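You operate a simulated robot arm through the tools that you are given. There is no shell and no other tool. Be economical: measure what you need, move in short steps, check, and stop when the job is done.

Carry out the task below with a simulated two-armed robot. There is one attempt and no reset: what you move stays moved.

## Task
On the top of the inspection bench, fold the rag in half and then in half again.

It is judged by the outcome, as a careful person would: the job done as asked, and still so three seconds after it is handed in. It fails if anything else is knocked over, pushed out of place, dropped, spilled or broken. Flat cloth is picked up by pressing the open fingertips on it (5 to 10 N) and closing them slowly along it; thin cloth reads only 2 to 8 mm in the jaws.

## Robot
Two 7-joint arms with two-finger parallel grippers on one trunk, on a base that drives. Base frame: it is fixed to the floor where the robot stands at the start and does not move with it; the origin is under the middle of the robot, x ahead of it, y to its left, z up. Lengths are in mm, angles in rad, forces in N, time in s.
The left shoulder is at the start at [70, 134, 1126], the right one opposite. Places, roughly: top of the inspection bench [600, 100, 800]. Payload 1.57 kg a hand.
Tool frame (each hand has its own): the origin (TCP) lies between the finger pads and is the grasp point; the fingertips stand 30 mm ahead of it; z points along the fingers, y is the line along which they close. The gripper opens to 80 mm. The fingers are 17 mm wide and 12 mm thick; the gripper's body (40 by 82 mm) begins 80 mm behind the TCP.
Orientation is that of the tool frame in the base frame, as a unit quaternion [x, y, z, w]. With the fingers straight down and closing along the base's y, the tool's x points along the base's -x, its y along +y and its z along -z.

## Interface
- The arms move only by the tool send_rows. It takes "left_moves", "right_moves" or both (then of equal length, played together; a hand with none holds still); each is a list of rows, each an object (a shift or turn left out is 0, a gripper value left out holds the last) with "rotation": the turn, a rotation vector about the tool's x, y, z in rad, a list of three; "slide": the shift along the tool's x, y, z in mm, a list of three; "fingers": the gripper command, from -1 (fully open) to 1 (shut), values between in proportion. In form: [{"rotation": [wx, wy, wz], "slide": [x, y, z], "fingers": fingers}, ...]. A call has 1 to 10 rows; each row is the pose to reach, as a shift and turn from the pose commanded when the call began, along the tool's axes at that moment. A row lasts 0.2 s, in which the tool goes at most 50 mm and 0.15 rad; a call with a longer step from one row to the next is refused whole, and so is a gripper value outside its range. A pose out of reach is approached as far as the arm can. The call stops where the force on the tool passes 40 N (or 10 N more than at its start, if that is more) or the arm is blocked; 0.2 s more then pass. The fingers move at their own pace (about 153 mm/s each) and stop on an object; they squeeze with about 27 N. The grip force told is the motor's: it shows also when the fingers shut on nothing. Time passes only in rows, and 0.2 s behind the last, so rows that repeat a pose let the fingers close. The reply holds the time, the measured pose of the TCP, the force on the tool along the base axes, the opening and the grip force, in the units named above and with some noise.
- Cameras (640 x 400 px; columns grow to the right, rows downward): "scene" is now at [131.5, -3.3, 1338.2]; the picture's right is [-0.03, -1.00, 0.00], its down [-0.72, 0.02, -0.69] and it looks along [0.69, -0.02, -0.72] (base axes); focal length 254 px, centre (320, 200). "left" rides on the left gripper at [72, 7, -122] in its tool frame; the picture's right is [-0.09, 1.00, 0.00], its down [-0.84, -0.08, -0.54] and it looks along [-0.54, -0.05, 0.84] (tool axes); focal length 238 px, centre (320, 200). "right" rides on the right gripper at [72, -7, -122] in its tool frame; the picture's right is [0.09, 1.00, 0.00], its down [-0.84, 0.08, -0.54] and it looks along [-0.54, 0.05, 0.84] (tool axes); focal length 238 px, centre (320, 200). There is no depth. A picture from a camera that has moved, and an enlarged one, comes with that camera's place and axes in the base frame and with its lens.
- grab_frame(camera): a new picture of that camera. No time passes.
- lift_body(by): slides the trunk up (or, below 0, down) by that many mm; the arms and the scene camera ride with it, the base frame stays. It gives what a move gives, with no picture.
- base_move(legs): drives the robot by 1 to 6 legs, each [ahead, left, turn to the left] in mm, mm and rad, along the robot's own axes; the way and the turn of a leg run together, so that a leg with both is an arc; at most 1500 mm and 3.142 rad a leg. The arms and the cameras ride along, it lands a little off, and it stops where it bumps. It gives what a move gives.
- aim_head(pan, tilt): turns the head with the scene camera to pan (to the left, within 1.501 rad either way) and tilt (down, from -0.506 to 1.204), counted from straight ahead of the robot. It gives what a move gives.
- enlarge(camera, box): a new picture of the part [left, top, right, bottom] of that camera's present view, enlarged. No time passes.
- finish_job(): hands the job in; it is judged then, once.

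Work in short steps. Places have to be worked out from the pictures, the camera data and where the tool is seen: move nearer, look again, correct. Check each grasp and each placing, and mend what went wrong. You have 120 turns and 100 pictures in all, those below and enlarged ones among them. Open the grippers and draw the arms clear of the work before you hand the job in, unless the task says otherwise; then end with one line.

The tools are called after "Request:" as a command line: name --argument value ..., lists and objects as JSON in quotes. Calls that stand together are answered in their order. send_rows: Moves the arms, as the interface text tells. Its arguments: {"type":"object","properties":{"left_moves":{"type":"array","items":{"type":"object","properties":{"rotation":{"type":"array","items":{"type":"number"}},"slide":{"type":"array","items":{"type":"number"}},"fingers":{"type":"number"}}}},"right_moves":{"type":"array","items":{"type":"object","properties":{"rotation":{"type":"array","items":{"type":"number"}},"slide":{"type":"array","items":{"type":"number"}},"fingers":{"type":"number"}}}}},"required":[]} The other tools are called the same way: lift_body (by) slides the trunk up or down; base_move (legs) drives the base; aim_head (pan, tilt) turns the head that bears the scene camera; grab_frame (camera) takes a picture; enlarge (camera, box) takes an enlarged picture of a part of a camera's view; finish_job () hands the job in.

At the start:

```text
clock: 0.0
left_eef_pos: [494.6, 205.2, 987.3]
left_ee_rot: [-0.001, 1.0, 0.0, -0.001]
left_ft_force: [0.2, 0.8, 0.6]
left_gripper_width: 80.1
left_grasp_force: 0.1
right_eef_pos: [427.3, -139.4, 1011.2]
right_ee_rot: [0.0, 1.0, 0.001, 0.0]
right_ft_force: [0.4, 0.4, 0.3]
right_gripper_width: 80.1
right_grasp_force: 0.1
trunk travel left (down, up): [-700.0, 240.0]
robot x, y, heading: [-3.8, -3.0, 0.001]
head pan, tilt: [-0.03, 0.808]
```

scene: 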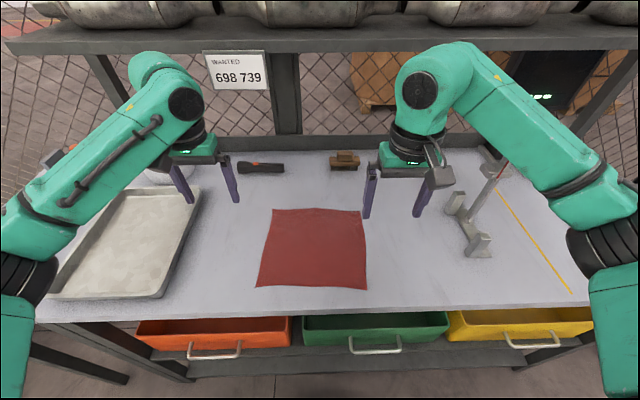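
right: 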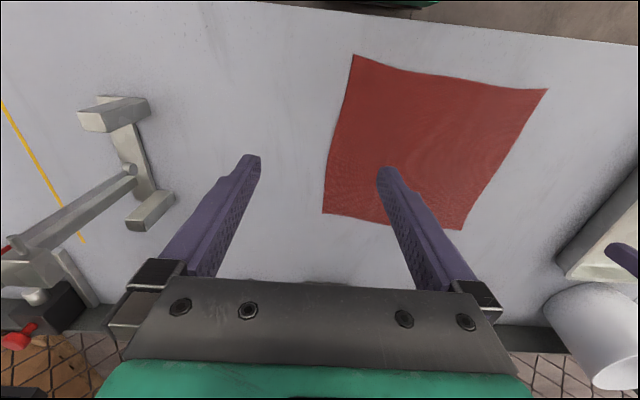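
left: 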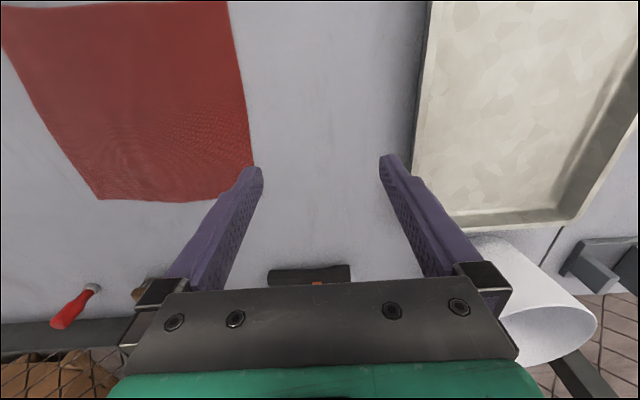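

The rag looks flat with corners at roughly (643,117), (627,-140), (385,-120), (400,139). I'll bring both hands above the two near corners and half-close the fingers to check.

Request:
send_rows --left_moves '[{"slide": [20, -24, 32], "fingers": 0.2}, {"slide": [40, -48, 65]}, {"slide": [60, -72, 100]}, {"slide": [80, -95, 130]}, {"slide": [80, -95, 130]}]' --right_moves '[{"slide": [7, 10, 35], "fingers": 0.2}, {"slide": [14, 20, 75]}, {"slide": [20, 30, 115]}, {"slide": [27, 44, 154]}, {"slide": [27, 44, 154]}]'

Request:
grab_frame --camera "left"

Request:
grab_frame --camera "right"

Request:
grab_frame --camera "scene"

```text
clock: 1.2
left_eef_pos: [414.2, 110.0, 855.9]
left_ee_rot: [-0.001, 1.0, -0.001, -0.001]
left_ft_force: [-0.3, 0.3, 0.1]
left_gripper_width: 32.2
left_grasp_force: 0.1
right_eef_pos: [400.9, -95.3, 854.4]
right_ee_rot: [0.0, 1.0, 0.0, 0.0]
right_ft_force: [-0.5, 0.4, 0.0]
right_gripper_width: 31.9
right_grasp_force: 0.0
trunk travel left (down, up): [-700.0, 240.0]
robot x, y, heading: [-0.5, -2.3, 0.0]
head pan, tilt: [-0.03, 0.808]
```

```text
96 pictures are left
camera left: at [343.0, 117.3, 978.8], right [0.09, 1.0, 0.0], down [0.84, -0.08, 0.54], along [0.54, -0.05, -0.84], focal length 238 px, centre (320, 200)
```

left: 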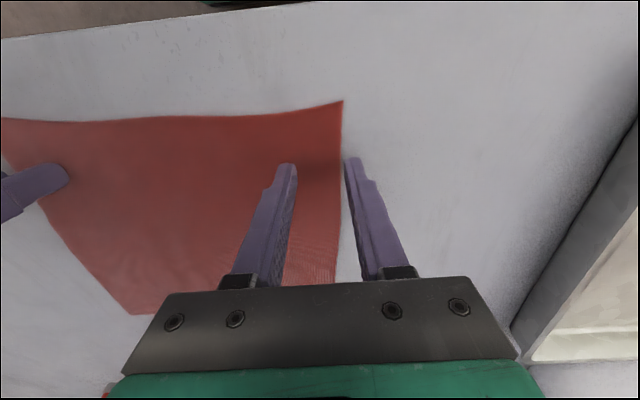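

```text
95 pictures are left
camera right: at [328.3, -104.0, 977.4], right [-0.09, 1.0, 0.0], down [0.84, 0.08, 0.54], along [0.54, 0.05, -0.84], focal length 238 px, centre (320, 200)
```

right: 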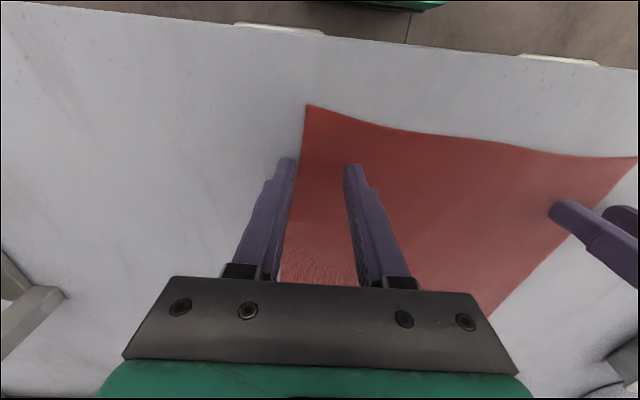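

```text
94 pictures are left
camera scene: at [131.5, -3.2, 1338.2], right [-0.03, -1.0, 0.0], down [-0.72, 0.02, -0.69], along [0.69, -0.02, -0.72], focal length 254 px, centre (320, 200)
```

scene: 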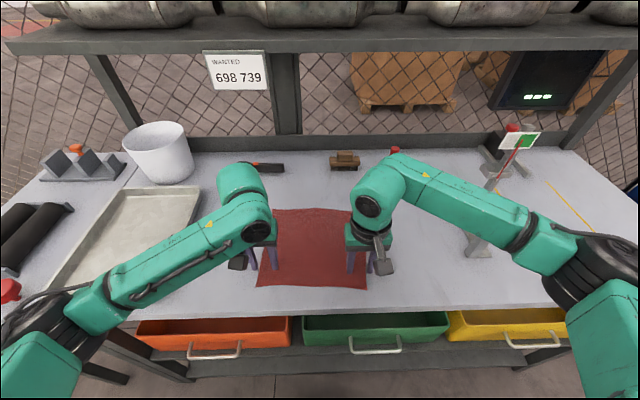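

Left-hand view puts the near corners around (378,131) and (368,-110), with surface between 770 and 800. I'll shift over and descend in small steps to find contact.

Request:
send_rows --left_moves '[{"slide": [18, -10, 10]}, {"slide": [18, -10, 18]}, {"slide": [18, -10, 22]}, {"slide": [18, -10, 26]}]' --right_moves '[{"slide": [15, 15, 10]}, {"slide": [15, 15, 18]}, {"slide": [15, 15, 22]}, {"slide": [15, 15, 26]}]'

Request:
grab_frame --camera "left"

Request:
grab_frame --camera "right"

```text
clock: 1.7
left_eef_pos: [397.1, 97.8, 851.0]
left_ee_rot: [-0.001, 1.0, -0.002, 0.01]
left_ft_force: [-3.9, 1.4, 19.9]
left_gripper_width: 32.2
left_grasp_force: 0.3
right_eef_pos: [385.3, -80.4, 851.1]
right_ee_rot: [0.0, 1.0, 0.005, 0.01]
right_ft_force: [-4.0, -0.1, 21.3]
right_gripper_width: 32.7
right_grasp_force: 0.5
trunk travel left (down, up): [-700.0, 240.0]
robot x, y, heading: [0.7, -2.4, -0.003]
head pan, tilt: [-0.03, 0.808]
stopped in row 2 (right hand): the force on the tool passed its limit (the readings are from after the stop); the commanded pose is now the measured one
```

```text
93 pictures are left
camera left: at [322.5, 107.0, 972.2], right [0.09, 1.0, 0.0], down [0.83, -0.07, 0.56], along [0.56, -0.05, -0.83], focal length 238 px, centre (320, 200)
```

left: 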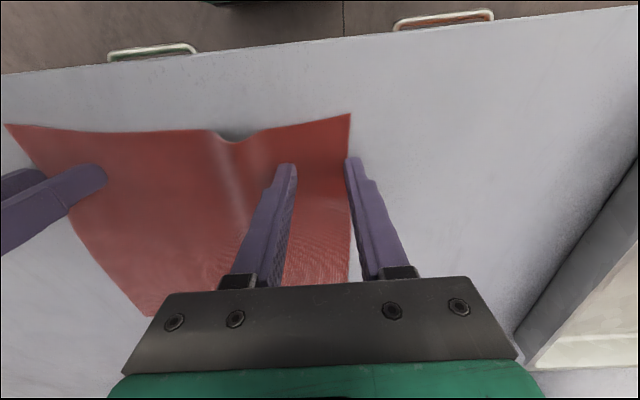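

```text
92 pictures are left
camera right: at [310.9, -88.5, 971.9], right [-0.09, 1.0, 0.01], down [0.83, 0.07, 0.56], along [0.56, 0.06, -0.83], focal length 238 px, centre (320, 200)
```

right: 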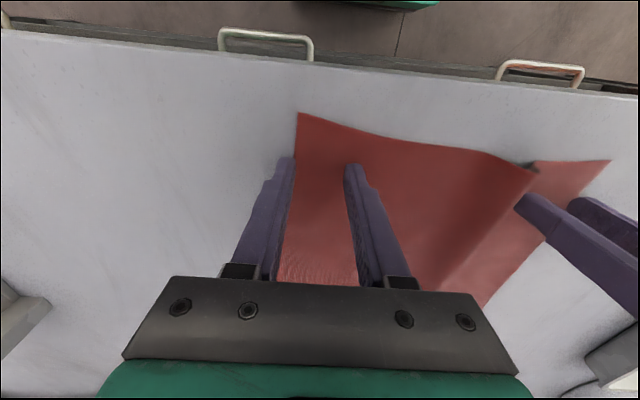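

Contact came at TCP z≈851, so the surface is about z=820; corners are then near (362,122) and (350,-96). I lift slightly, shift toward the robot and inward, then descend gently.

Request:
send_rows --left_moves '[{"slide": [0, 0, -10]}, {"slide": [19, -8, -10]}, {"slide": [19, -8, -6]}, {"slide": [19, -8, -6]}]' --right_moves '[{"slide": [0, 0, -10]}, {"slide": [19, 10, -10]}, {"slide": [19, 10, -6]}, {"slide": [19, 10, -6]}]'

Request:
grab_frame --camera "left"

Request:
grab_frame --camera "right"

```text
clock: 2.7
left_eef_pos: [380.0, 91.5, 852.7]
left_ee_rot: [-0.002, 1.0, -0.002, 0.006]
left_ft_force: [1.1, -0.3, -0.3]
left_gripper_width: 32.0
left_grasp_force: 0.1
right_eef_pos: [369.7, -70.4, 853.0]
right_ee_rot: [0.0, 1.0, 0.004, 0.006]
right_ft_force: [0.6, 0.5, 0.2]
right_gripper_width: 31.6
right_grasp_force: 0.1
trunk travel left (down, up): [-700.0, 240.0]
robot x, y, heading: [-0.6, 1.3, -0.001]
head pan, tilt: [-0.03, 0.808]
```

```text
91 pictures are left
camera left: at [307.1, 99.0, 974.3], right [0.09, 1.0, 0.0], down [0.83, -0.07, 0.55], along [0.55, -0.05, -0.83], focal length 238 px, centre (320, 200)
```

left: 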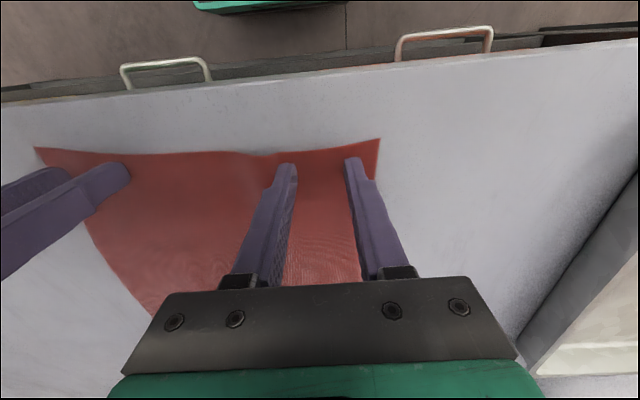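

```text
90 pictures are left
camera right: at [295.7, -78.9, 973.5], right [-0.09, 1.0, 0.01], down [0.83, 0.07, 0.55], along [0.55, 0.06, -0.83], focal length 238 px, centre (320, 200)
```

right: 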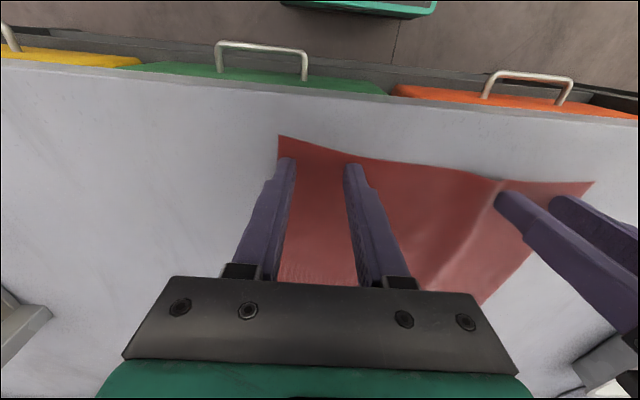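

Both hands now straddle cloth just inside the corners. I press down a little to read the force.

Request:
send_rows --left_moves '[{"slide": [0, 0, 2]}, {"slide": [0, 0, 3]}]' --right_moves '[{"slide": [0, 0, 2]}, {"slide": [0, 0, 3]}]'

```text
clock: 3.3
left_eef_pos: [379.9, 90.7, 851.2]
left_ee_rot: [-0.001, 1.0, -0.002, 0.008]
left_ft_force: [2.4, 0.4, 7.3]
left_gripper_width: 32.3
left_grasp_force: 0.1
right_eef_pos: [369.8, -69.5, 851.3]
right_ee_rot: [0.0, 1.0, 0.004, 0.007]
right_ft_force: [0.6, -1.2, 15.3]
right_gripper_width: 32.6
right_grasp_force: 0.2
trunk travel left (down, up): [-700.0, 240.0]
robot x, y, heading: [0.6, 0.4, 0.003]
head pan, tilt: [-0.03, 0.808]
```

Left presses at ~7 N, right at ~15 N. I ease the right a touch and close both slowly.

Request:
send_rows --left_moves '[{"fingers": 0.3}, {"fingers": 0.4}, {"fingers": 0.5}, {"fingers": 0.6}, {"fingers": 0.7}, {"fingers": 0.8}, {"fingers": 0.9}, {"fingers": 1.0}, {"fingers": 1.0}]' --right_moves '[{"slide": [0, 0, -0.7], "fingers": 0.3}, {"slide": [0, 0, -0.7], "fingers": 0.4}, {"slide": [0, 0, -0.7], "fingers": 0.5}, {"slide": [0, 0, -0.7], "fingers": 0.6}, {"slide": [0, 0, -0.7], "fingers": 0.7}, {"slide": [0, 0, -0.7], "fingers": 0.8}, {"slide": [0, 0, -0.7], "fingers": 0.9}, {"slide": [0, 0, -0.7], "fingers": 1.0}, {"slide": [0, 0, -0.7], "fingers": 1.0}]'

Request:
grab_frame --camera "left"

Request:
grab_frame --camera "right"

```text
clock: 5.3
left_eef_pos: [379.0, 91.0, 851.5]
left_ee_rot: [-0.002, 1.0, -0.002, 0.008]
left_ft_force: [0.2, -7.9, 19.0]
left_gripper_width: 7.0
left_grasp_force: 26.2
right_eef_pos: [368.6, -69.5, 851.1]
right_ee_rot: [0.0, 1.0, 0.004, 0.008]
right_ft_force: [1.2, 11.0, 4.1]
right_gripper_width: 1.9
right_grasp_force: 23.8
trunk travel left (down, up): [-700.0, 240.0]
robot x, y, heading: [-1.9, -2.2, -0.001]
head pan, tilt: [-0.03, 0.808]
```

```text
89 pictures are left
camera left: at [305.3, 99.1, 972.8], right [0.09, 1.0, 0.0], down [0.83, -0.07, 0.56], along [0.55, -0.05, -0.83], focal length 238 px, centre (320, 200)
```

left: 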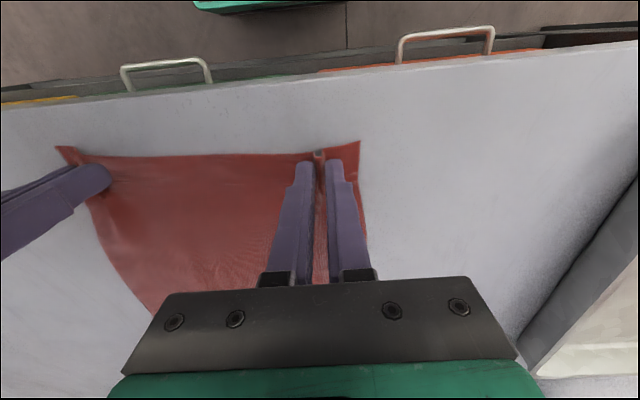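

```text
88 pictures are left
camera right: at [293.8, -78.2, 972.5], right [-0.09, 1.0, 0.01], down [0.83, 0.07, 0.56], along [0.55, 0.06, -0.83], focal length 238 px, centre (320, 200)
```

right: 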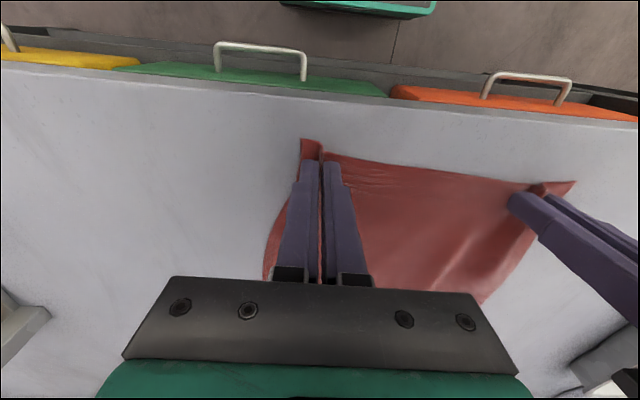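

Both jaws hold a tuft (7.0 and 1.9 mm). Lift both 40 mm and check.

Request:
send_rows --left_moves '[{"slide": [0, 0, -15]}, {"slide": [-5, 0, -30]}, {"slide": [-10, 0, -45]}, {"slide": [-10, 0, -45]}]' --right_moves '[{"slide": [0, 0, -15]}, {"slide": [-5, 0, -30]}, {"slide": [-10, 0, -45]}, {"slide": [-10, 0, -45]}]'

Request:
grab_frame --camera "scene"

Request:
grab_frame --camera "right"

```text
clock: 6.3
left_eef_pos: [388.6, 90.8, 895.1]
left_ee_rot: [-0.001, 1.0, -0.001, 0.007]
left_ft_force: [0.2, -12.2, 0.3]
left_gripper_width: 6.9
left_grasp_force: 26.5
right_eef_pos: [377.6, -69.4, 895.9]
right_ee_rot: [0.0, 1.0, 0.003, 0.006]
right_ft_force: [0.5, 12.1, 0.6]
right_gripper_width: 1.8
right_grasp_force: 23.8
trunk travel left (down, up): [-700.0, 240.0]
robot x, y, heading: [1.8, 3.7, 0.001]
head pan, tilt: [-0.03, 0.808]
```

```text
87 pictures are left
camera scene: at [131.5, -3.5, 1338.2], right [-0.03, -1.0, 0.0], down [-0.72, 0.02, -0.69], along [0.69, -0.02, -0.72], focal length 254 px, centre (320, 200)
```

scene: 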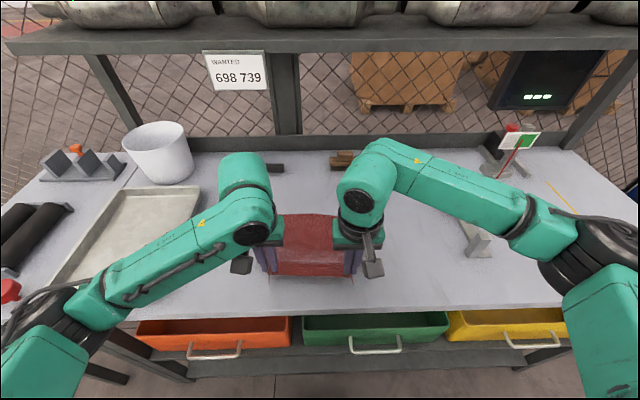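

```text
86 pictures are left
camera right: at [305.3, -78.6, 1017.1], right [-0.09, 1.0, 0.01], down [0.83, 0.07, 0.55], along [0.55, 0.06, -0.83], focal length 238 px, centre (320, 200)
```

right: 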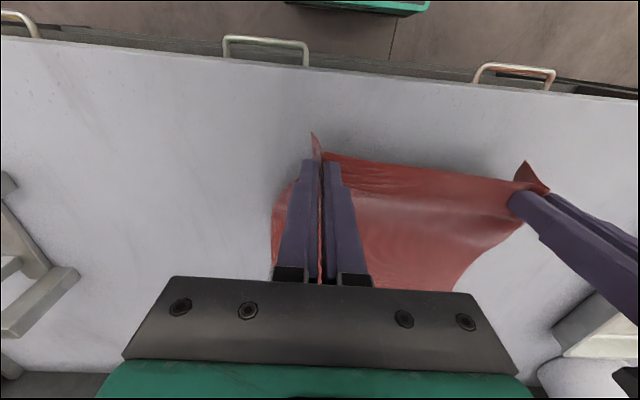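

Grip holds; there is some sideways tension so I move hands inward 3 mm each, then swing both along an arc over the fold toward the far edge.

Request:
send_rows --left_moves '[{"slide": [-20, -2, -15]}, {"slide": [-42, -3, -27]}, {"slide": [-65, -3, -35]}, {"slide": [-87, -3, -38]}, {"slide": [-110, -3, -37]}, {"slide": [-132, -3, -30]}, {"slide": [-150, -3, -20]}, {"slide": [-165, -3, -8]}, {"slide": [-165, -3, -8]}]' --right_moves '[{"slide": [-20, 2, -15]}, {"slide": [-42, 3, -27]}, {"slide": [-65, 3, -35]}, {"slide": [-87, 3, -38]}, {"slide": [-110, 3, -37]}, {"slide": [-132, 3, -30]}, {"slide": [-150, 3, -20]}, {"slide": [-165, 3, -8]}, {"slide": [-165, 3, -8]}]'

Request:
grab_frame --camera "scene"

Request:
grab_frame --camera "right"

Request:
grab_frame --camera "left"

```text
clock: 8.3
left_eef_pos: [554.1, 90.0, 905.9]
left_ee_rot: [-0.002, 1.0, -0.002, 0.006]
left_ft_force: [0.9, -2.2, 0.7]
left_gripper_width: 6.4
left_grasp_force: 26.5
right_eef_pos: [543.1, -67.5, 906.0]
right_ee_rot: [0.0, 1.0, 0.003, 0.006]
right_ft_force: [-0.3, 2.1, -0.1]
right_gripper_width: 2.1
right_grasp_force: 23.5
trunk travel left (down, up): [-700.0, 240.0]
robot x, y, heading: [1.6, 2.4, 0.002]
head pan, tilt: [-0.03, 0.808]
```

```text
85 pictures are left
camera scene: at [131.2, -3.4, 1338.3], right [-0.03, -1.0, 0.0], down [-0.72, 0.02, -0.69], along [0.69, -0.02, -0.72], focal length 254 px, centre (320, 200)
```

scene: 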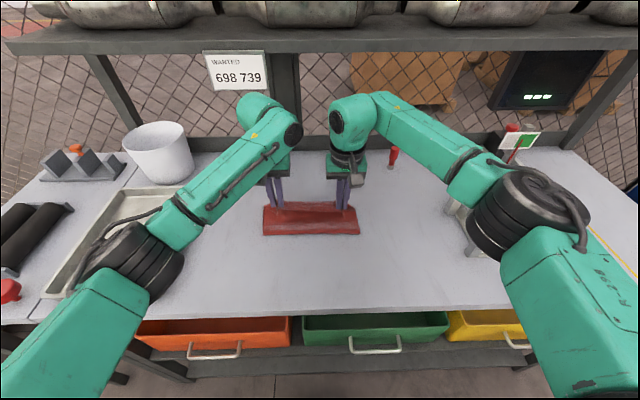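

```text
84 pictures are left
camera right: at [470.1, -75.5, 1027.2], right [-0.09, 1.0, 0.01], down [0.83, 0.07, 0.55], along [0.55, 0.06, -0.83], focal length 238 px, centre (320, 200)
```

right: 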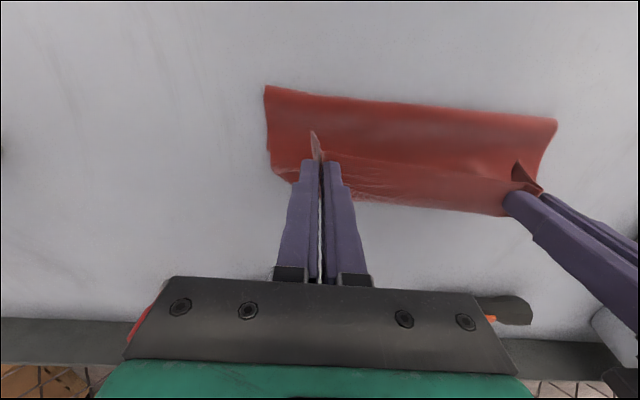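

```text
83 pictures are left
camera left: at [481.3, 97.0, 1027.4], right [0.09, 1.0, 0.0], down [0.83, -0.07, 0.55], along [0.55, -0.05, -0.83], focal length 238 px, centre (320, 200)
```

left: 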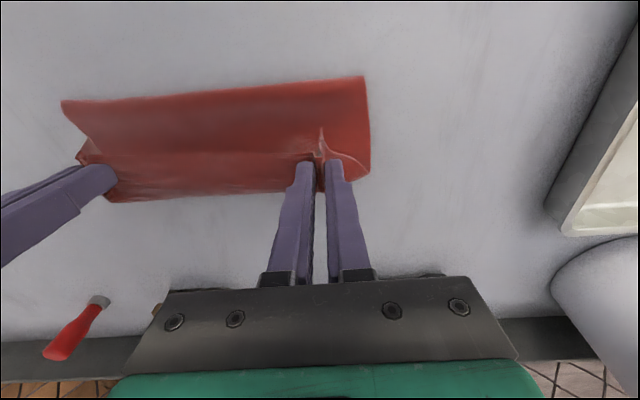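

The fold is forming well: fold line near x≈505 and lower far edge near x≈600. I carry the grips on to x≈588/577 and lower them to just over the surface.

Request:
send_rows --left_moves '[{"slide": [-18, -2, 5]}, {"slide": [-36, -4, 14]}, {"slide": [-38, -4, 28]}, {"slide": [-36, -4, 40]}, {"slide": [-34, -4, 46]}, {"slide": [-34, -4, 46]}]' --right_moves '[{"slide": [-18, -2, 5]}, {"slide": [-36, -4, 14]}, {"slide": [-38, -4, 28]}, {"slide": [-36, -4, 40]}, {"slide": [-34, -4, 46]}, {"slide": [-34, -4, 46]}]'

Request:
grab_frame --camera "right"

Request:
grab_frame --camera "left"

Request:
enlarge --camera "scene" --box '[220, 130, 420, 255]'

```text
clock: 9.7
left_eef_pos: [588.9, 85.1, 859.2]
left_ee_rot: [-0.001, 1.0, -0.002, 0.006]
left_ft_force: [-0.6, -2.3, 0.1]
left_gripper_width: 6.6
left_grasp_force: 26.0
right_eef_pos: [577.9, -71.4, 859.4]
right_ee_rot: [0.0, 1.0, 0.004, 0.006]
right_ft_force: [0.3, 2.4, -0.3]
right_gripper_width: 2.4
right_grasp_force: 23.8
trunk travel left (down, up): [-700.0, 240.0]
robot x, y, heading: [1.0, -0.3, 0.003]
head pan, tilt: [-0.03, 0.808]
```

```text
82 pictures are left
camera right: at [505.0, -80.0, 980.8], right [-0.09, 1.0, 0.01], down [0.83, 0.07, 0.55], along [0.55, 0.06, -0.83], focal length 238 px, centre (320, 200)
```

right: 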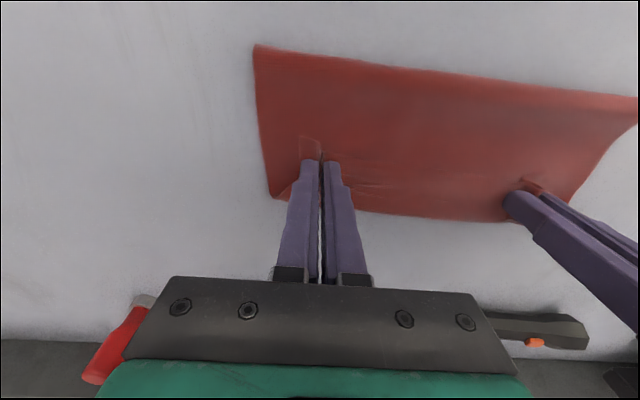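

```text
81 pictures are left
camera left: at [516.2, 92.8, 980.8], right [0.09, 1.0, 0.0], down [0.83, -0.07, 0.55], along [0.55, -0.05, -0.83], focal length 238 px, centre (320, 200)
```

left: 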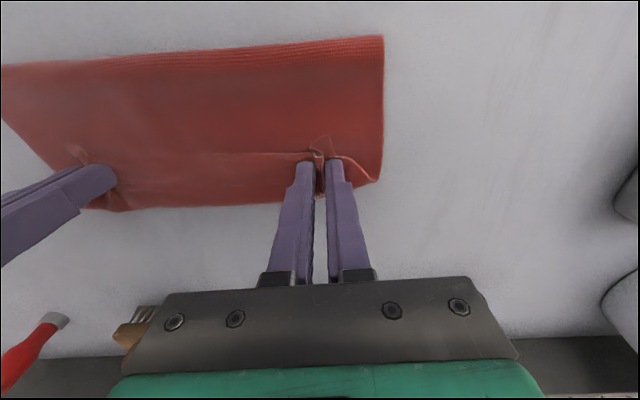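

```text
3.20 times, centred on (320, 192) of scene
camera zoom: at [131.7, -3.4, 1338.2], right [-0.03, -1.0, 0.0], down [-0.72, 0.02, -0.69], along [0.69, -0.02, -0.72], focal length 814 px, centre (320, 224)
```

zoom: 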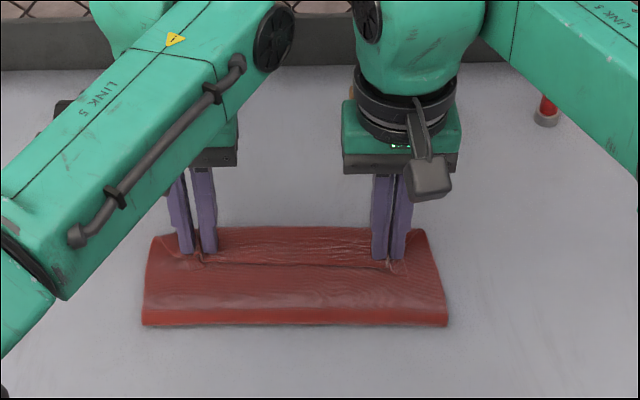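

The upper edge still lies turned back as a small cuff at the grips. I lower the last bit, open slowly, rise and see how it relaxes.

Request:
send_rows --left_moves '[{"slide": [0, 0, 2], "fingers": 0.9}, {"slide": [0, 0, 2], "fingers": 0.7}, {"slide": [0, 0, 2], "fingers": 0.5}, {"slide": [0, 0, 1], "fingers": 0.3}, {"slide": [0, 0, -10], "fingers": 0.3}, {"slide": [0, 0, -40], "fingers": 0.3}, {"slide": [40, 20, -80], "fingers": 0.3}]' --right_moves '[{"slide": [0, 0, 2], "fingers": 0.9}, {"slide": [0, 0, 2], "fingers": 0.7}, {"slide": [0, 0, 2], "fingers": 0.5}, {"slide": [0, 0, 1], "fingers": 0.3}, {"slide": [0, 0, -10], "fingers": 0.3}, {"slide": [0, 0, -40], "fingers": 0.3}, {"slide": [40, -20, -80], "fingers": 0.3}]'

Request:
grab_frame --camera "left"

Request:
grab_frame --camera "right"

Request:
enlarge --camera "scene" --box '[220, 130, 420, 255]'

```text
refused: row 7 steps farther than a row can; nothing moved
```

```text
79 pictures are left
camera left: at [516.2, 92.8, 980.8], right [0.09, 1.0, 0.0], down [0.83, -0.07, 0.55], along [0.55, -0.05, -0.83], focal length 238 px, centre (320, 200)
```

left: 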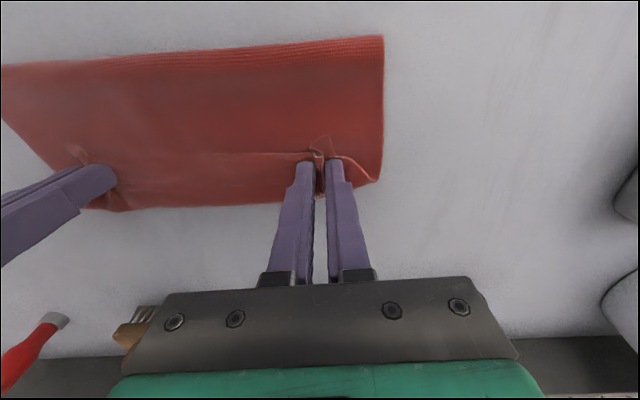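

```text
78 pictures are left
camera right: at [505.0, -80.0, 980.8], right [-0.09, 1.0, 0.01], down [0.83, 0.07, 0.55], along [0.55, 0.06, -0.83], focal length 238 px, centre (320, 200)
```

right: 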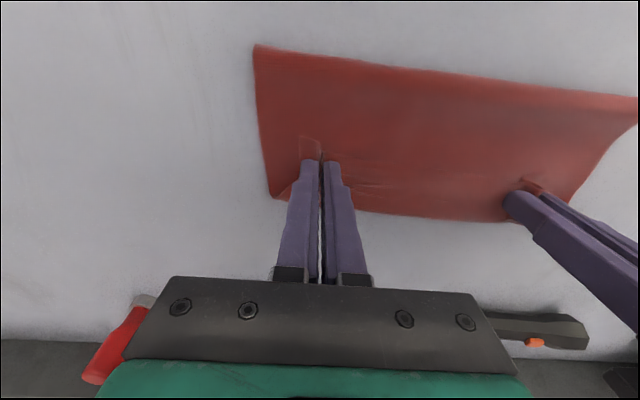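

```text
3.20 times, centred on (320, 192) of scene
camera zoom: at [131.7, -3.4, 1338.2], right [-0.03, -1.0, 0.0], down [-0.72, 0.02, -0.69], along [0.69, -0.02, -0.72], focal length 814 px, centre (320, 224)
```

zoom: 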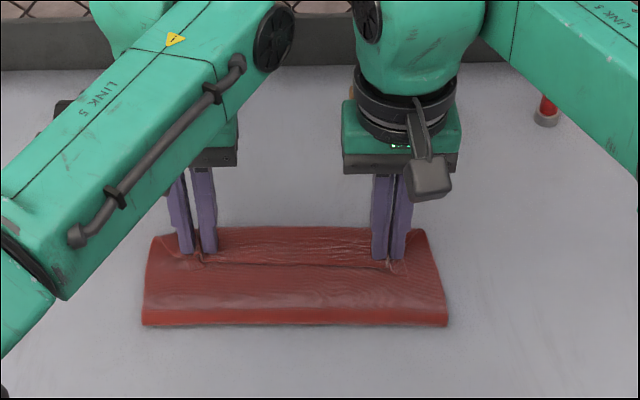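

The last row was too long a step; I resend with smaller rise steps.

Request:
send_rows --left_moves '[{"slide": [0, 0, 2], "fingers": 0.9}, {"slide": [0, 0, 2], "fingers": 0.7}, {"slide": [0, 0, 2], "fingers": 0.5}, {"slide": [0, 0, 1], "fingers": 0.3}, {"slide": [0, 0, -10], "fingers": 0.3}, {"slide": [0, 0, -40], "fingers": 0.3}, {"slide": [10, 20, -80], "fingers": 0.3}, {"slide": [30, 50, -110], "fingers": 0.3}]' --right_moves '[{"slide": [0, 0, 2], "fingers": 0.9}, {"slide": [0, 0, 2], "fingers": 0.7}, {"slide": [0, 0, 2], "fingers": 0.5}, {"slide": [0, 0, 1], "fingers": 0.3}, {"slide": [0, 0, -10], "fingers": 0.3}, {"slide": [0, 0, -40], "fingers": 0.3}, {"slide": [10, -20, -80], "fingers": 0.3}, {"slide": [30, -50, -110], "fingers": 0.3}]'

Request:
grab_frame --camera "left"

Request:
grab_frame --camera "right"

Request:
enlarge --camera "scene" --box '[220, 130, 420, 255]'

```text
clock: 11.5
left_eef_pos: [555.6, 137.5, 971.2]
left_ee_rot: [-0.001, 1.0, -0.001, 0.005]
left_ft_force: [0.3, 0.4, 0.3]
left_gripper_width: 28.2
left_grasp_force: 0.2
right_eef_pos: [544.5, -119.9, 970.5]
right_ee_rot: [0.0, 1.0, 0.002, 0.008]
right_ft_force: [-0.1, 0.4, 0.7]
right_gripper_width: 28.0
right_grasp_force: 0.1
trunk travel left (down, up): [-700.0, 240.0]
robot x, y, heading: [1.3, 1.2, -0.001]
head pan, tilt: [-0.03, 0.808]
```

```text
76 pictures are left
camera left: at [482.3, 145.4, 1092.3], right [0.09, 1.0, 0.0], down [0.83, -0.07, 0.55], along [0.55, -0.05, -0.83], focal length 238 px, centre (320, 200)
```

left: 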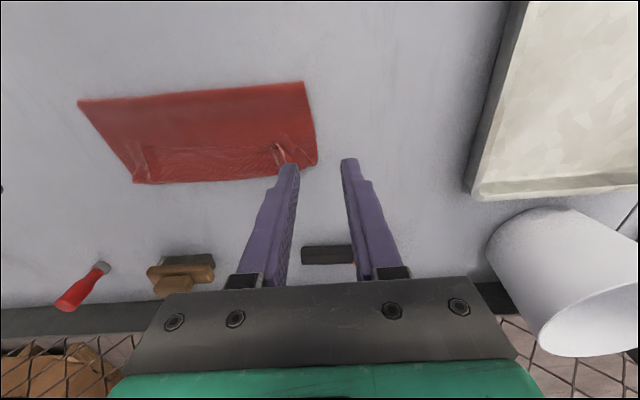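

```text
75 pictures are left
camera right: at [471.6, -128.7, 1091.1], right [-0.09, 1.0, 0.0], down [0.83, 0.07, 0.55], along [0.55, 0.05, -0.83], focal length 238 px, centre (320, 200)
```

right: 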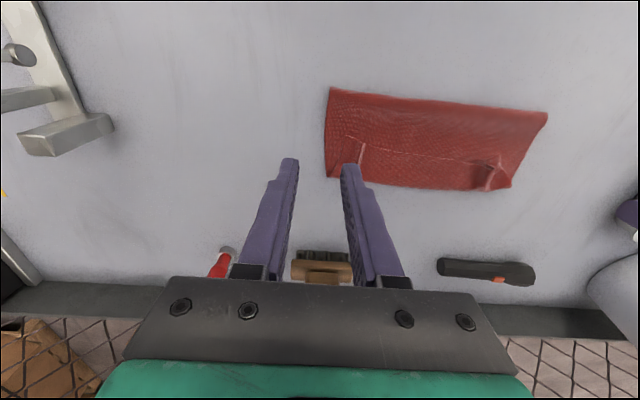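

```text
3.20 times, centred on (320, 192) of scene
camera zoom: at [128.9, -1.8, 1338.4], right [-0.03, -1.0, 0.0], down [-0.72, 0.02, -0.69], along [0.69, -0.02, -0.72], focal length 814 px, centre (320, 224)
```

zoom: 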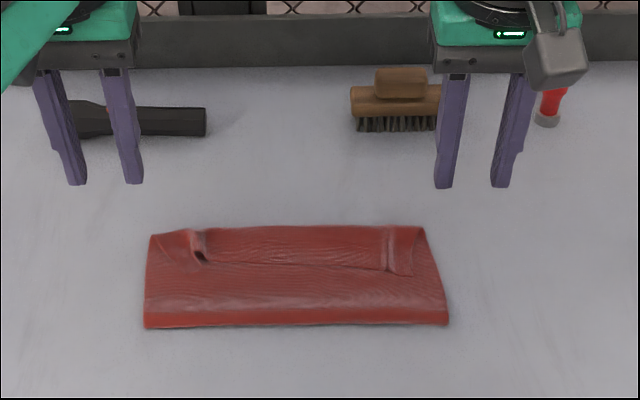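

The top edge came down turned back as a ~30 mm cuff. Let me view it closely before mending it.

Request:
enlarge --camera "left" --box '[70, 70, 340, 200]'

Request:
enlarge --camera "scene" --box '[260, 195, 370, 240]'

```text
2.37 times, centred on (205, 135) of left
camera zoom: at [482.3, 145.4, 1092.3], right [0.09, 1.0, 0.0], down [0.83, -0.07, 0.55], along [0.55, -0.05, -0.83], focal length 565 px, centre (593, 354)
```

zoom: 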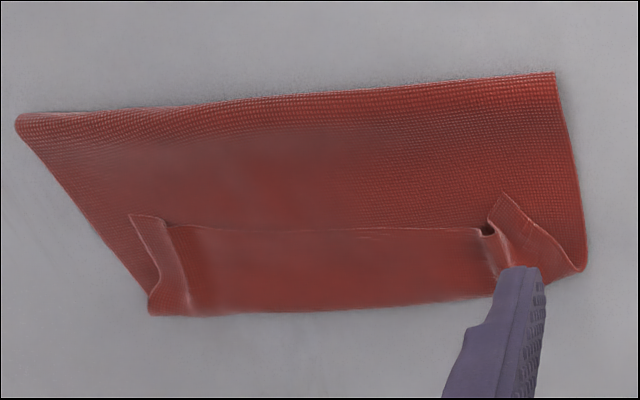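

```text
5.82 times, centred on (315, 218) of scene
camera zoom: at [128.9, -1.8, 1338.4], right [-0.03, -1.0, 0.0], down [-0.72, 0.02, -0.69], along [0.69, -0.02, -0.72], focal length 1480 px, centre (349, 98)
```

zoom: 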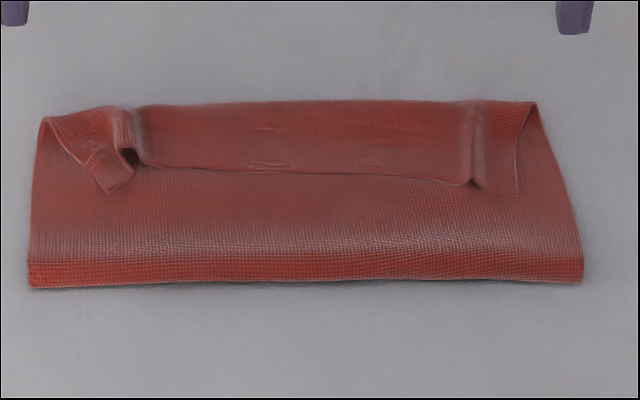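

The cuff means the fold is uneven. A far-to-near fold allows tilting the hands naturally to lay the edge flat, so I'll re-grip these tufts, unfold the cloth back, and redo it from the far edge. First back down on the tufts.

Request:
send_rows --left_moves '[{"slide": [-10, -25, 30], "fingers": 0.15}, {"slide": [-25, -45, 65]}, {"slide": [-33, -52, 95]}, {"slide": [-33, -52, 108]}, {"slide": [-33, -52, 113]}, {"slide": [-33, -52, 113], "fingers": 0.5}, {"slide": [-33, -52, 113], "fingers": 0.8}, {"slide": [-33, -52, 113], "fingers": 1}, {"slide": [-33, -52, 113], "fingers": 1}]' --right_moves '[{"slide": [-10, 25, 30], "fingers": 0.15}, {"slide": [-25, 45, 65]}, {"slide": [-33, 49, 95]}, {"slide": [-33, 49, 108]}, {"slide": [-33, 49, 113]}, {"slide": [-33, 49, 113], "fingers": 0.5}, {"slide": [-33, 49, 113], "fingers": 0.8}, {"slide": [-33, 49, 113], "fingers": 1}, {"slide": [-33, 49, 113], "fingers": 1}]'

Request:
grab_frame --camera "left"

Request:
grab_frame --camera "right"

```text
clock: 13.5
left_eef_pos: [592.0, 81.4, 856.7]
left_ee_rot: [-0.001, 1.0, -0.002, 0.006]
left_ft_force: [-0.9, -1.4, -0.1]
left_gripper_width: 5.6
left_grasp_force: 26.3
right_eef_pos: [581.9, -71.7, 857.2]
right_ee_rot: [0.0, 1.0, 0.004, 0.006]
right_ft_force: [0.6, 1.9, -0.2]
right_gripper_width: 2.0
right_grasp_force: 24.0
trunk travel left (down, up): [-700.0, 240.0]
robot x, y, heading: [-0.1, -0.9, -0.001]
head pan, tilt: [-0.03, 0.808]
```

```text
71 pictures are left
camera left: at [519.0, 90.0, 978.4], right [0.09, 1.0, 0.0], down [0.83, -0.07, 0.55], along [0.55, -0.05, -0.83], focal length 238 px, centre (320, 200)
```

left: 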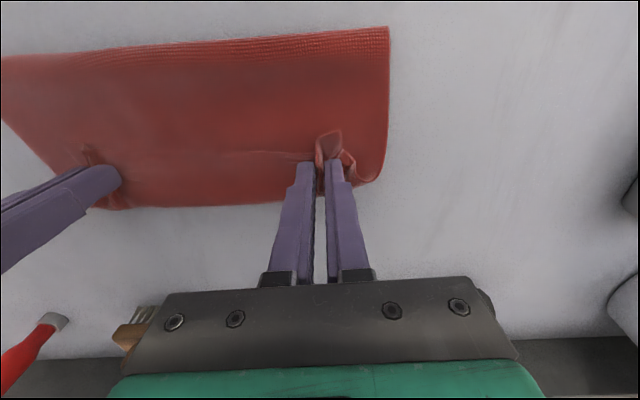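

```text
70 pictures are left
camera right: at [508.6, -79.7, 978.4], right [-0.09, 1.0, 0.01], down [0.83, 0.07, 0.55], along [0.55, 0.06, -0.83], focal length 238 px, centre (320, 200)
```

right: 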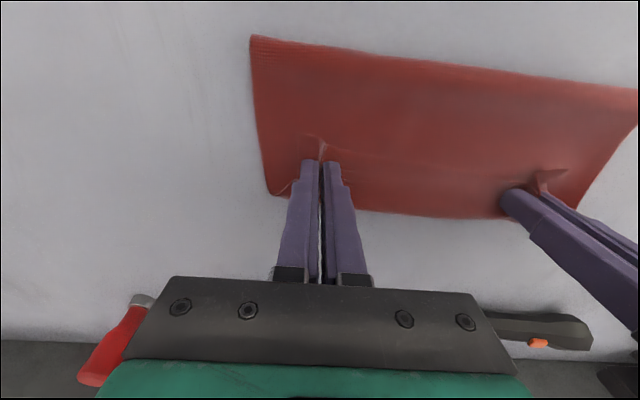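

Tufts re-gripped (5.6, 2.0 mm). Swing both back along the arc toward the robot to unfold.

Request:
send_rows --left_moves '[{"slide": [15, 0, -35]}, {"slide": [40, 0, -65]}, {"slide": [75, 0, -75]}, {"slide": [110, 1, -75]}, {"slide": [145, 2, -65]}, {"slide": [175, 3, -45]}, {"slide": [195, 3, -20]}, {"slide": [208, 3, -2]}, {"slide": [212, 3, -2]}]' --right_moves '[{"slide": [15, 0, -35]}, {"slide": [40, 0, -65]}, {"slide": [75, 0, -75]}, {"slide": [110, -1, -75]}, {"slide": [145, -2, -65]}, {"slide": [175, -3, -45]}, {"slide": [195, -3, -20]}, {"slide": [208, -3, -2]}, {"slide": [212, -3, -2]}]'

Request:
enlarge --camera "scene" --box '[220, 170, 420, 295]'

```text
clock: 15.5
left_eef_pos: [380.0, 85.7, 857.3]
left_ee_rot: [-0.001, 1.0, -0.002, 0.006]
left_ft_force: [-0.9, -16.8, 1.0]
left_gripper_width: 2.6
left_grasp_force: 24.1
right_eef_pos: [370.2, -75.4, 856.2]
right_ee_rot: [0.0, 1.0, 0.004, 0.006]
right_ft_force: [1.6, 17.5, 0.4]
right_gripper_width: 1.9
right_grasp_force: 23.1
trunk travel left (down, up): [-700.0, 240.0]
robot x, y, heading: [3.7, 3.5, 0.001]
head pan, tilt: [-0.03, 0.808]
```

```text
3.20 times, centred on (320, 232) of scene
camera zoom: at [131.6, -3.5, 1338.2], right [-0.03, -1.0, 0.0], down [-0.72, 0.02, -0.69], along [0.69, -0.02, -0.72], focal length 814 px, centre (320, 96)
```

zoom: 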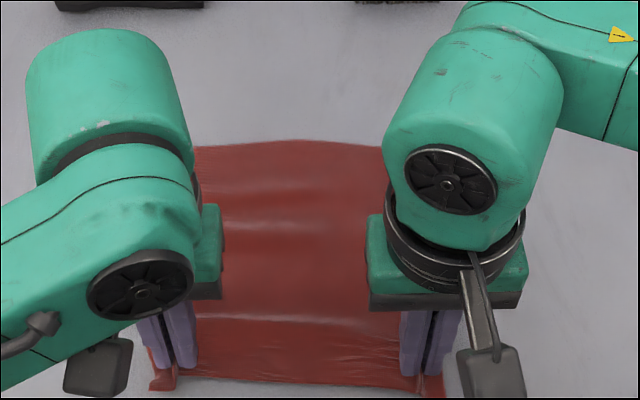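

It's unfolded flat with mild waves. Release, rise and spread the hands to view it.

Request:
send_rows --left_moves '[{"slide": [0, 0, 3], "fingers": 0.8}, {"slide": [0, 0, 3], "fingers": 0.5}, {"slide": [0, 0, 1], "fingers": 0.2}, {"slide": [0, 0, -20], "fingers": 0.2}, {"slide": [0, 30, -55], "fingers": 0.2}, {"slide": [-10, 60, -90]}, {"slide": [-20, 90, -120]}, {"slide": [-20, 90, -120]}]' --right_moves '[{"slide": [0, 0, 3], "fingers": 0.8}, {"slide": [0, 0, 3], "fingers": 0.5}, {"slide": [0, 0, 1], "fingers": 0.2}, {"slide": [0, 0, -20], "fingers": 0.2}, {"slide": [0, -30, -55], "fingers": 0.2}, {"slide": [-10, -60, -90]}, {"slide": [-20, -90, -120]}, {"slide": [-20, -90, -120]}]'

Request:
grab_frame --camera "scene"

Request:
enlarge --camera "scene" --box '[220, 180, 420, 305]'

```text
clock: 17.3
left_eef_pos: [400.4, 176.6, 975.2]
left_ee_rot: [-0.002, 1.0, -0.002, 0.006]
left_ft_force: [0.1, 0.3, -0.2]
left_gripper_width: 32.0
left_grasp_force: 0.2
right_eef_pos: [387.3, -166.0, 976.8]
right_ee_rot: [0.0, 1.0, 0.003, 0.006]
right_ft_force: [0.0, -0.1, -0.4]
right_gripper_width: 31.9
right_grasp_force: 0.1
trunk travel left (down, up): [-700.0, 240.0]
robot x, y, heading: [1.4, 1.1, -0.003]
head pan, tilt: [-0.03, 0.808]
```

```text
68 pictures are left
camera scene: at [131.9, -3.3, 1338.2], right [-0.03, -1.0, 0.0], down [-0.72, 0.02, -0.69], along [0.69, -0.02, -0.72], focal length 254 px, centre (320, 200)
```

scene: 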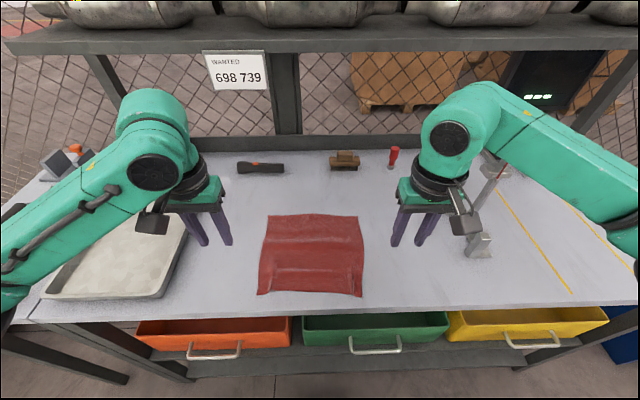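

```text
3.20 times, centred on (320, 242) of scene
camera zoom: at [131.9, -3.3, 1338.2], right [-0.03, -1.0, 0.0], down [-0.72, 0.02, -0.69], along [0.69, -0.02, -0.72], focal length 814 px, centre (320, 64)
```

zoom: 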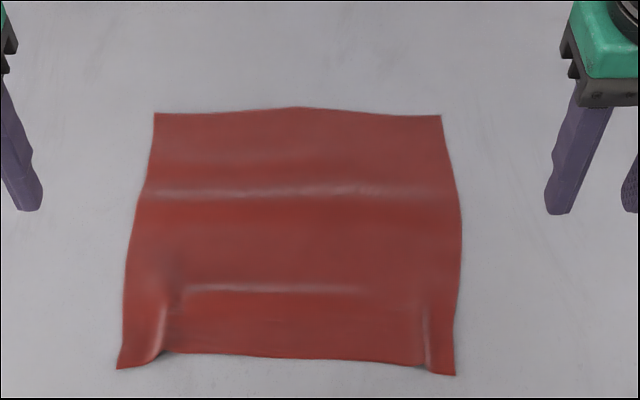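

Nearly flat again: far corners ≈(577,123) and (568,-117), near ≈(358,122) and (347,-97). Before folding far-to-near I test in free air whether the hands can tilt ~1.2 rad (tips forward) near the robot.

Request:
send_rows --left_moves '[{"rotation": [0, -0.15, 0], "slide": [5, 0, 0]}, {"rotation": [0, -0.3, 0], "slide": [10, 0, 5]}, {"rotation": [0, -0.45, 0], "slide": [15, 0, 10]}, {"rotation": [0, -0.6, 0], "slide": [20, 0, 15]}, {"rotation": [0, -0.75, 0], "slide": [25, 0, 20]}, {"rotation": [0, -0.9, 0], "slide": [30, -10, 30]}, {"rotation": [0, -1.05, 0], "slide": [30, -20, 40]}, {"rotation": [0, -1.2, 0], "slide": [30, -30, 50]}, {"rotation": [0, -1.2, 0], "slide": [30, -50, 50]}]' --right_moves '[{"rotation": [0, -0.15, 0], "slide": [5, 0, 0]}, {"rotation": [0, -0.3, 0], "slide": [10, 0, 5]}, {"rotation": [0, -0.45, 0], "slide": [15, 0, 10]}, {"rotation": [0, -0.6, 0], "slide": [20, 0, 15]}, {"rotation": [0, -0.75, 0], "slide": [25, 0, 20]}, {"rotation": [0, -0.9, 0], "slide": [30, 10, 30]}, {"rotation": [0, -1.05, 0], "slide": [30, 20, 40]}, {"rotation": [0, -1.2, 0], "slide": [30, 30, 50]}, {"rotation": [0, -1.2, 0], "slide": [30, 50, 50]}]'

Request:
grab_frame --camera "left"

Request:
grab_frame --camera "scene"

```text
clock: 18.9
left_eef_pos: [442.3, 156.2, 1002.5]
left_ee_rot: [0.051, 0.821, 0.11, 0.558]
left_ft_force: [0.1, -0.3, -0.2]
left_gripper_width: 31.8
left_grasp_force: 0.0
left hand out of reach, approached as far as the arm can: row 2, 3, 4, 5, 6, 7
right_eef_pos: [372.8, -135.3, 963.3]
right_ee_rot: [0.0, 0.945, 0.033, 0.325]
right_ft_force: [-0.4, -0.2, -0.3]
right_gripper_width: 32.1
right_grasp_force: 0.1
right hand out of reach, approached as far as the arm can: row 5, 6, 7
trunk travel left (down, up): [-700.0, 240.0]
robot x, y, heading: [-3.2, -0.7, 0.001]
head pan, tilt: [-0.03, 0.808]
stopped in row 7 (left hand): the arm was blocked; the commanded pose is now the measured one
```

```text
66 pictures are left
camera left: at [302.5, 163.4, 983.4], right [0.0, 0.95, 0.32], down [-0.19, -0.31, 0.93], along [0.98, -0.06, 0.18], focal length 238 px, centre (320, 200)
```

left: 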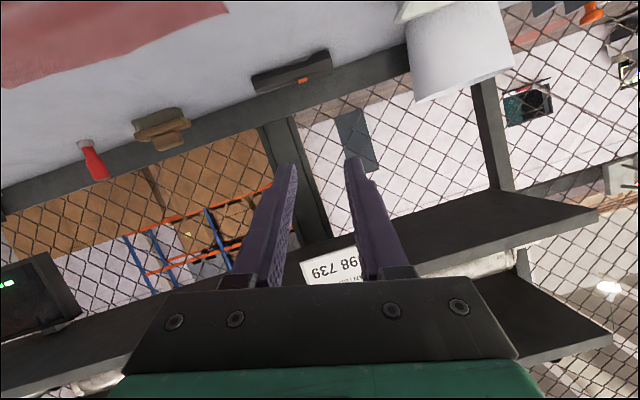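

```text
65 pictures are left
camera scene: at [130.2, -0.9, 1338.5], right [-0.03, -1.0, 0.0], down [-0.72, 0.02, -0.69], along [0.69, -0.02, -0.72], focal length 254 px, centre (320, 200)
```

scene: 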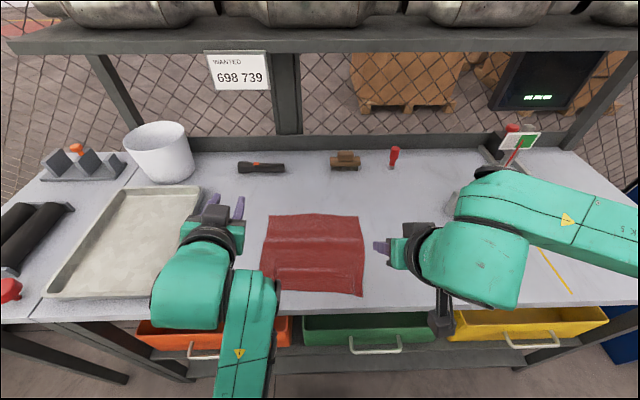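

The tilt hits limits this close with the shoulder so high. I'll restore the hands to vertical, raise them, then lower the trunk and back up slightly to make a forward-pointing pose feasible.

Request:
send_rows --left_moves '[{"rotation": [0.026, 0.132, -0.012]}, {"rotation": [0.052, 0.264, -0.024]}, {"rotation": [0.078, 0.396, -0.036]}, {"rotation": [0.104, 0.528, -0.048]}, {"rotation": [0.13, 0.66, -0.06]}, {"rotation": [0.156, 0.792, -0.072]}, {"rotation": [0.182, 0.923, -0.085]}, {"rotation": [0.208, 1.055, -0.097]}, {"rotation": [0.234, 1.187, -0.109]}, {"rotation": [0.234, 1.187, -0.109]}]' --right_moves '[{"rotation": [0.013, 0.132, 0]}, {"rotation": [0.026, 0.264, 0]}, {"rotation": [0.04, 0.396, 0]}, {"rotation": [0.053, 0.528, 0]}, {"rotation": [0.067, 0.663, 0]}, {"rotation": [0.067, 0.663, 0]}, {"rotation": [0.067, 0.663, 0]}, {"rotation": [0.067, 0.663, 0]}, {"rotation": [0.067, 0.663, 0]}, {"rotation": [0.067, 0.663, 0]}]'

```text
clock: 19.6
left_eef_pos: [442.8, 182.1, 991.1]
left_ee_rot: [0.076, 0.887, 0.169, 0.423]
left_ft_force: [-0.1, 0.0, 0.8]
left_gripper_width: 32.0
left_grasp_force: 0.1
right_eef_pos: [375.8, -136.5, 960.8]
right_ee_rot: [0.0, 0.982, 0.02, 0.186]
right_ft_force: [-0.2, 0.3, 0.0]
right_gripper_width: 32.3
right_grasp_force: 0.1
trunk travel left (down, up): [-700.0, 240.0]
robot x, y, heading: [2.6, -0.4, 0.001]
head pan, tilt: [-0.03, 0.808]
stopped in row 3 (left hand): the arm was blocked; the commanded pose is now the measured one
```

The left arm is caught at a joint limit; I move it forward and up to free it, while finishing the right hand's turn.

Request:
send_rows --left_moves '[{"slide": [-29, 12, 9]}, {"slide": [-58, 24, 18]}, {"slide": [-86, 35, 27]}, {"slide": [-115, 47, 35]}]' --right_moves '[{"rotation": [0.013, 0.124, 0]}, {"rotation": [0.027, 0.248, 0]}, {"rotation": [0.04, 0.372, 0]}, {"rotation": [0.04, 0.372, 0]}]'

Request:
grab_frame --camera "scene"

```text
clock: 20.6
left_eef_pos: [541.8, 202.3, 1072.4]
left_ee_rot: [0.077, 0.888, 0.167, 0.422]
left_ft_force: [0.5, -0.3, 0.4]
left_gripper_width: 32.1
left_grasp_force: 0.1
right_eef_pos: [373.7, -135.8, 962.3]
right_ee_rot: [0.002, 1.0, 0.0, 0.0]
right_ft_force: [0.0, 0.7, 0.2]
right_gripper_width: 32.0
right_grasp_force: 0.0
trunk travel left (down, up): [-700.0, 240.0]
robot x, y, heading: [1.6, 1.7, 0.005]
head pan, tilt: [-0.03, 0.808]
```

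```text
64 pictures are left
camera scene: at [132.6, -3.2, 1338.0], right [-0.03, -1.0, 0.0], down [-0.72, 0.02, -0.69], along [0.69, -0.02, -0.72], focal length 254 px, centre (320, 200)
```

scene: 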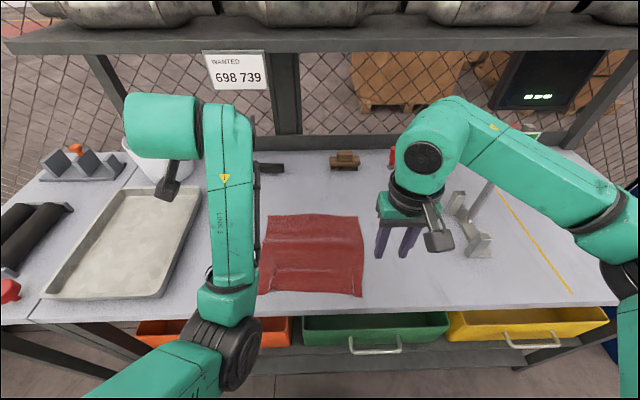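

Left is free now; I turn it back to vertical and raise the right hand for room.

Request:
send_rows --left_moves '[{"rotation": [0.05, 0.125, -0.023]}, {"rotation": [0.099, 0.25, -0.046]}, {"rotation": [0.149, 0.376, -0.069]}, {"rotation": [0.198, 0.501, -0.091]}, {"rotation": [0.248, 0.626, -0.114]}, {"rotation": [0.297, 0.752, -0.137]}, {"rotation": [0.347, 0.877, -0.16]}, {"rotation": [0.347, 0.877, -0.16]}]' --right_moves '[{"slide": [-15, -5, -15]}, {"slide": [-30, -10, -30]}, {"slide": [-45, -15, -45]}, {"slide": [-60, -20, -60]}, {"slide": [-60, -20, -75]}, {"slide": [-60, -20, -90]}, {"slide": [-60, -20, -100]}, {"slide": [-60, -20, -100]}]'

Request:
grab_frame --camera "scene"

```text
clock: 22.4
left_eef_pos: [555.8, 205.8, 1074.9]
left_ee_rot: [-0.001, 1.0, 0.002, 0.001]
left_ft_force: [0.4, 0.0, -0.2]
left_gripper_width: 32.0
left_grasp_force: 0.1
left hand out of reach, approached as far as the arm can: row 3, 4, 5, 6, 7, 8
right_eef_pos: [433.9, -156.2, 1061.7]
right_ee_rot: [0.0, 1.0, 0.0, 0.002]
right_ft_force: [0.1, -1.0, -0.7]
right_gripper_width: 32.2
right_grasp_force: 0.0
trunk travel left (down, up): [-700.0, 240.0]
robot x, y, heading: [0.6, -1.1, -0.001]
head pan, tilt: [-0.03, 0.808]
```

```text
63 pictures are left
camera scene: at [131.8, -3.7, 1338.2], right [-0.03, -1.0, 0.0], down [-0.72, 0.02, -0.69], along [0.69, -0.02, -0.72], focal length 254 px, centre (320, 200)
```

scene: 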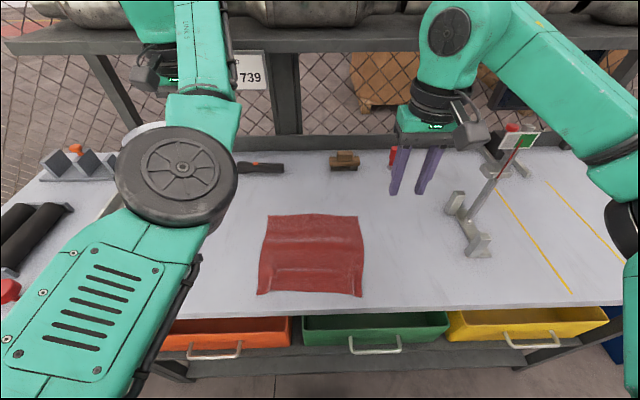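

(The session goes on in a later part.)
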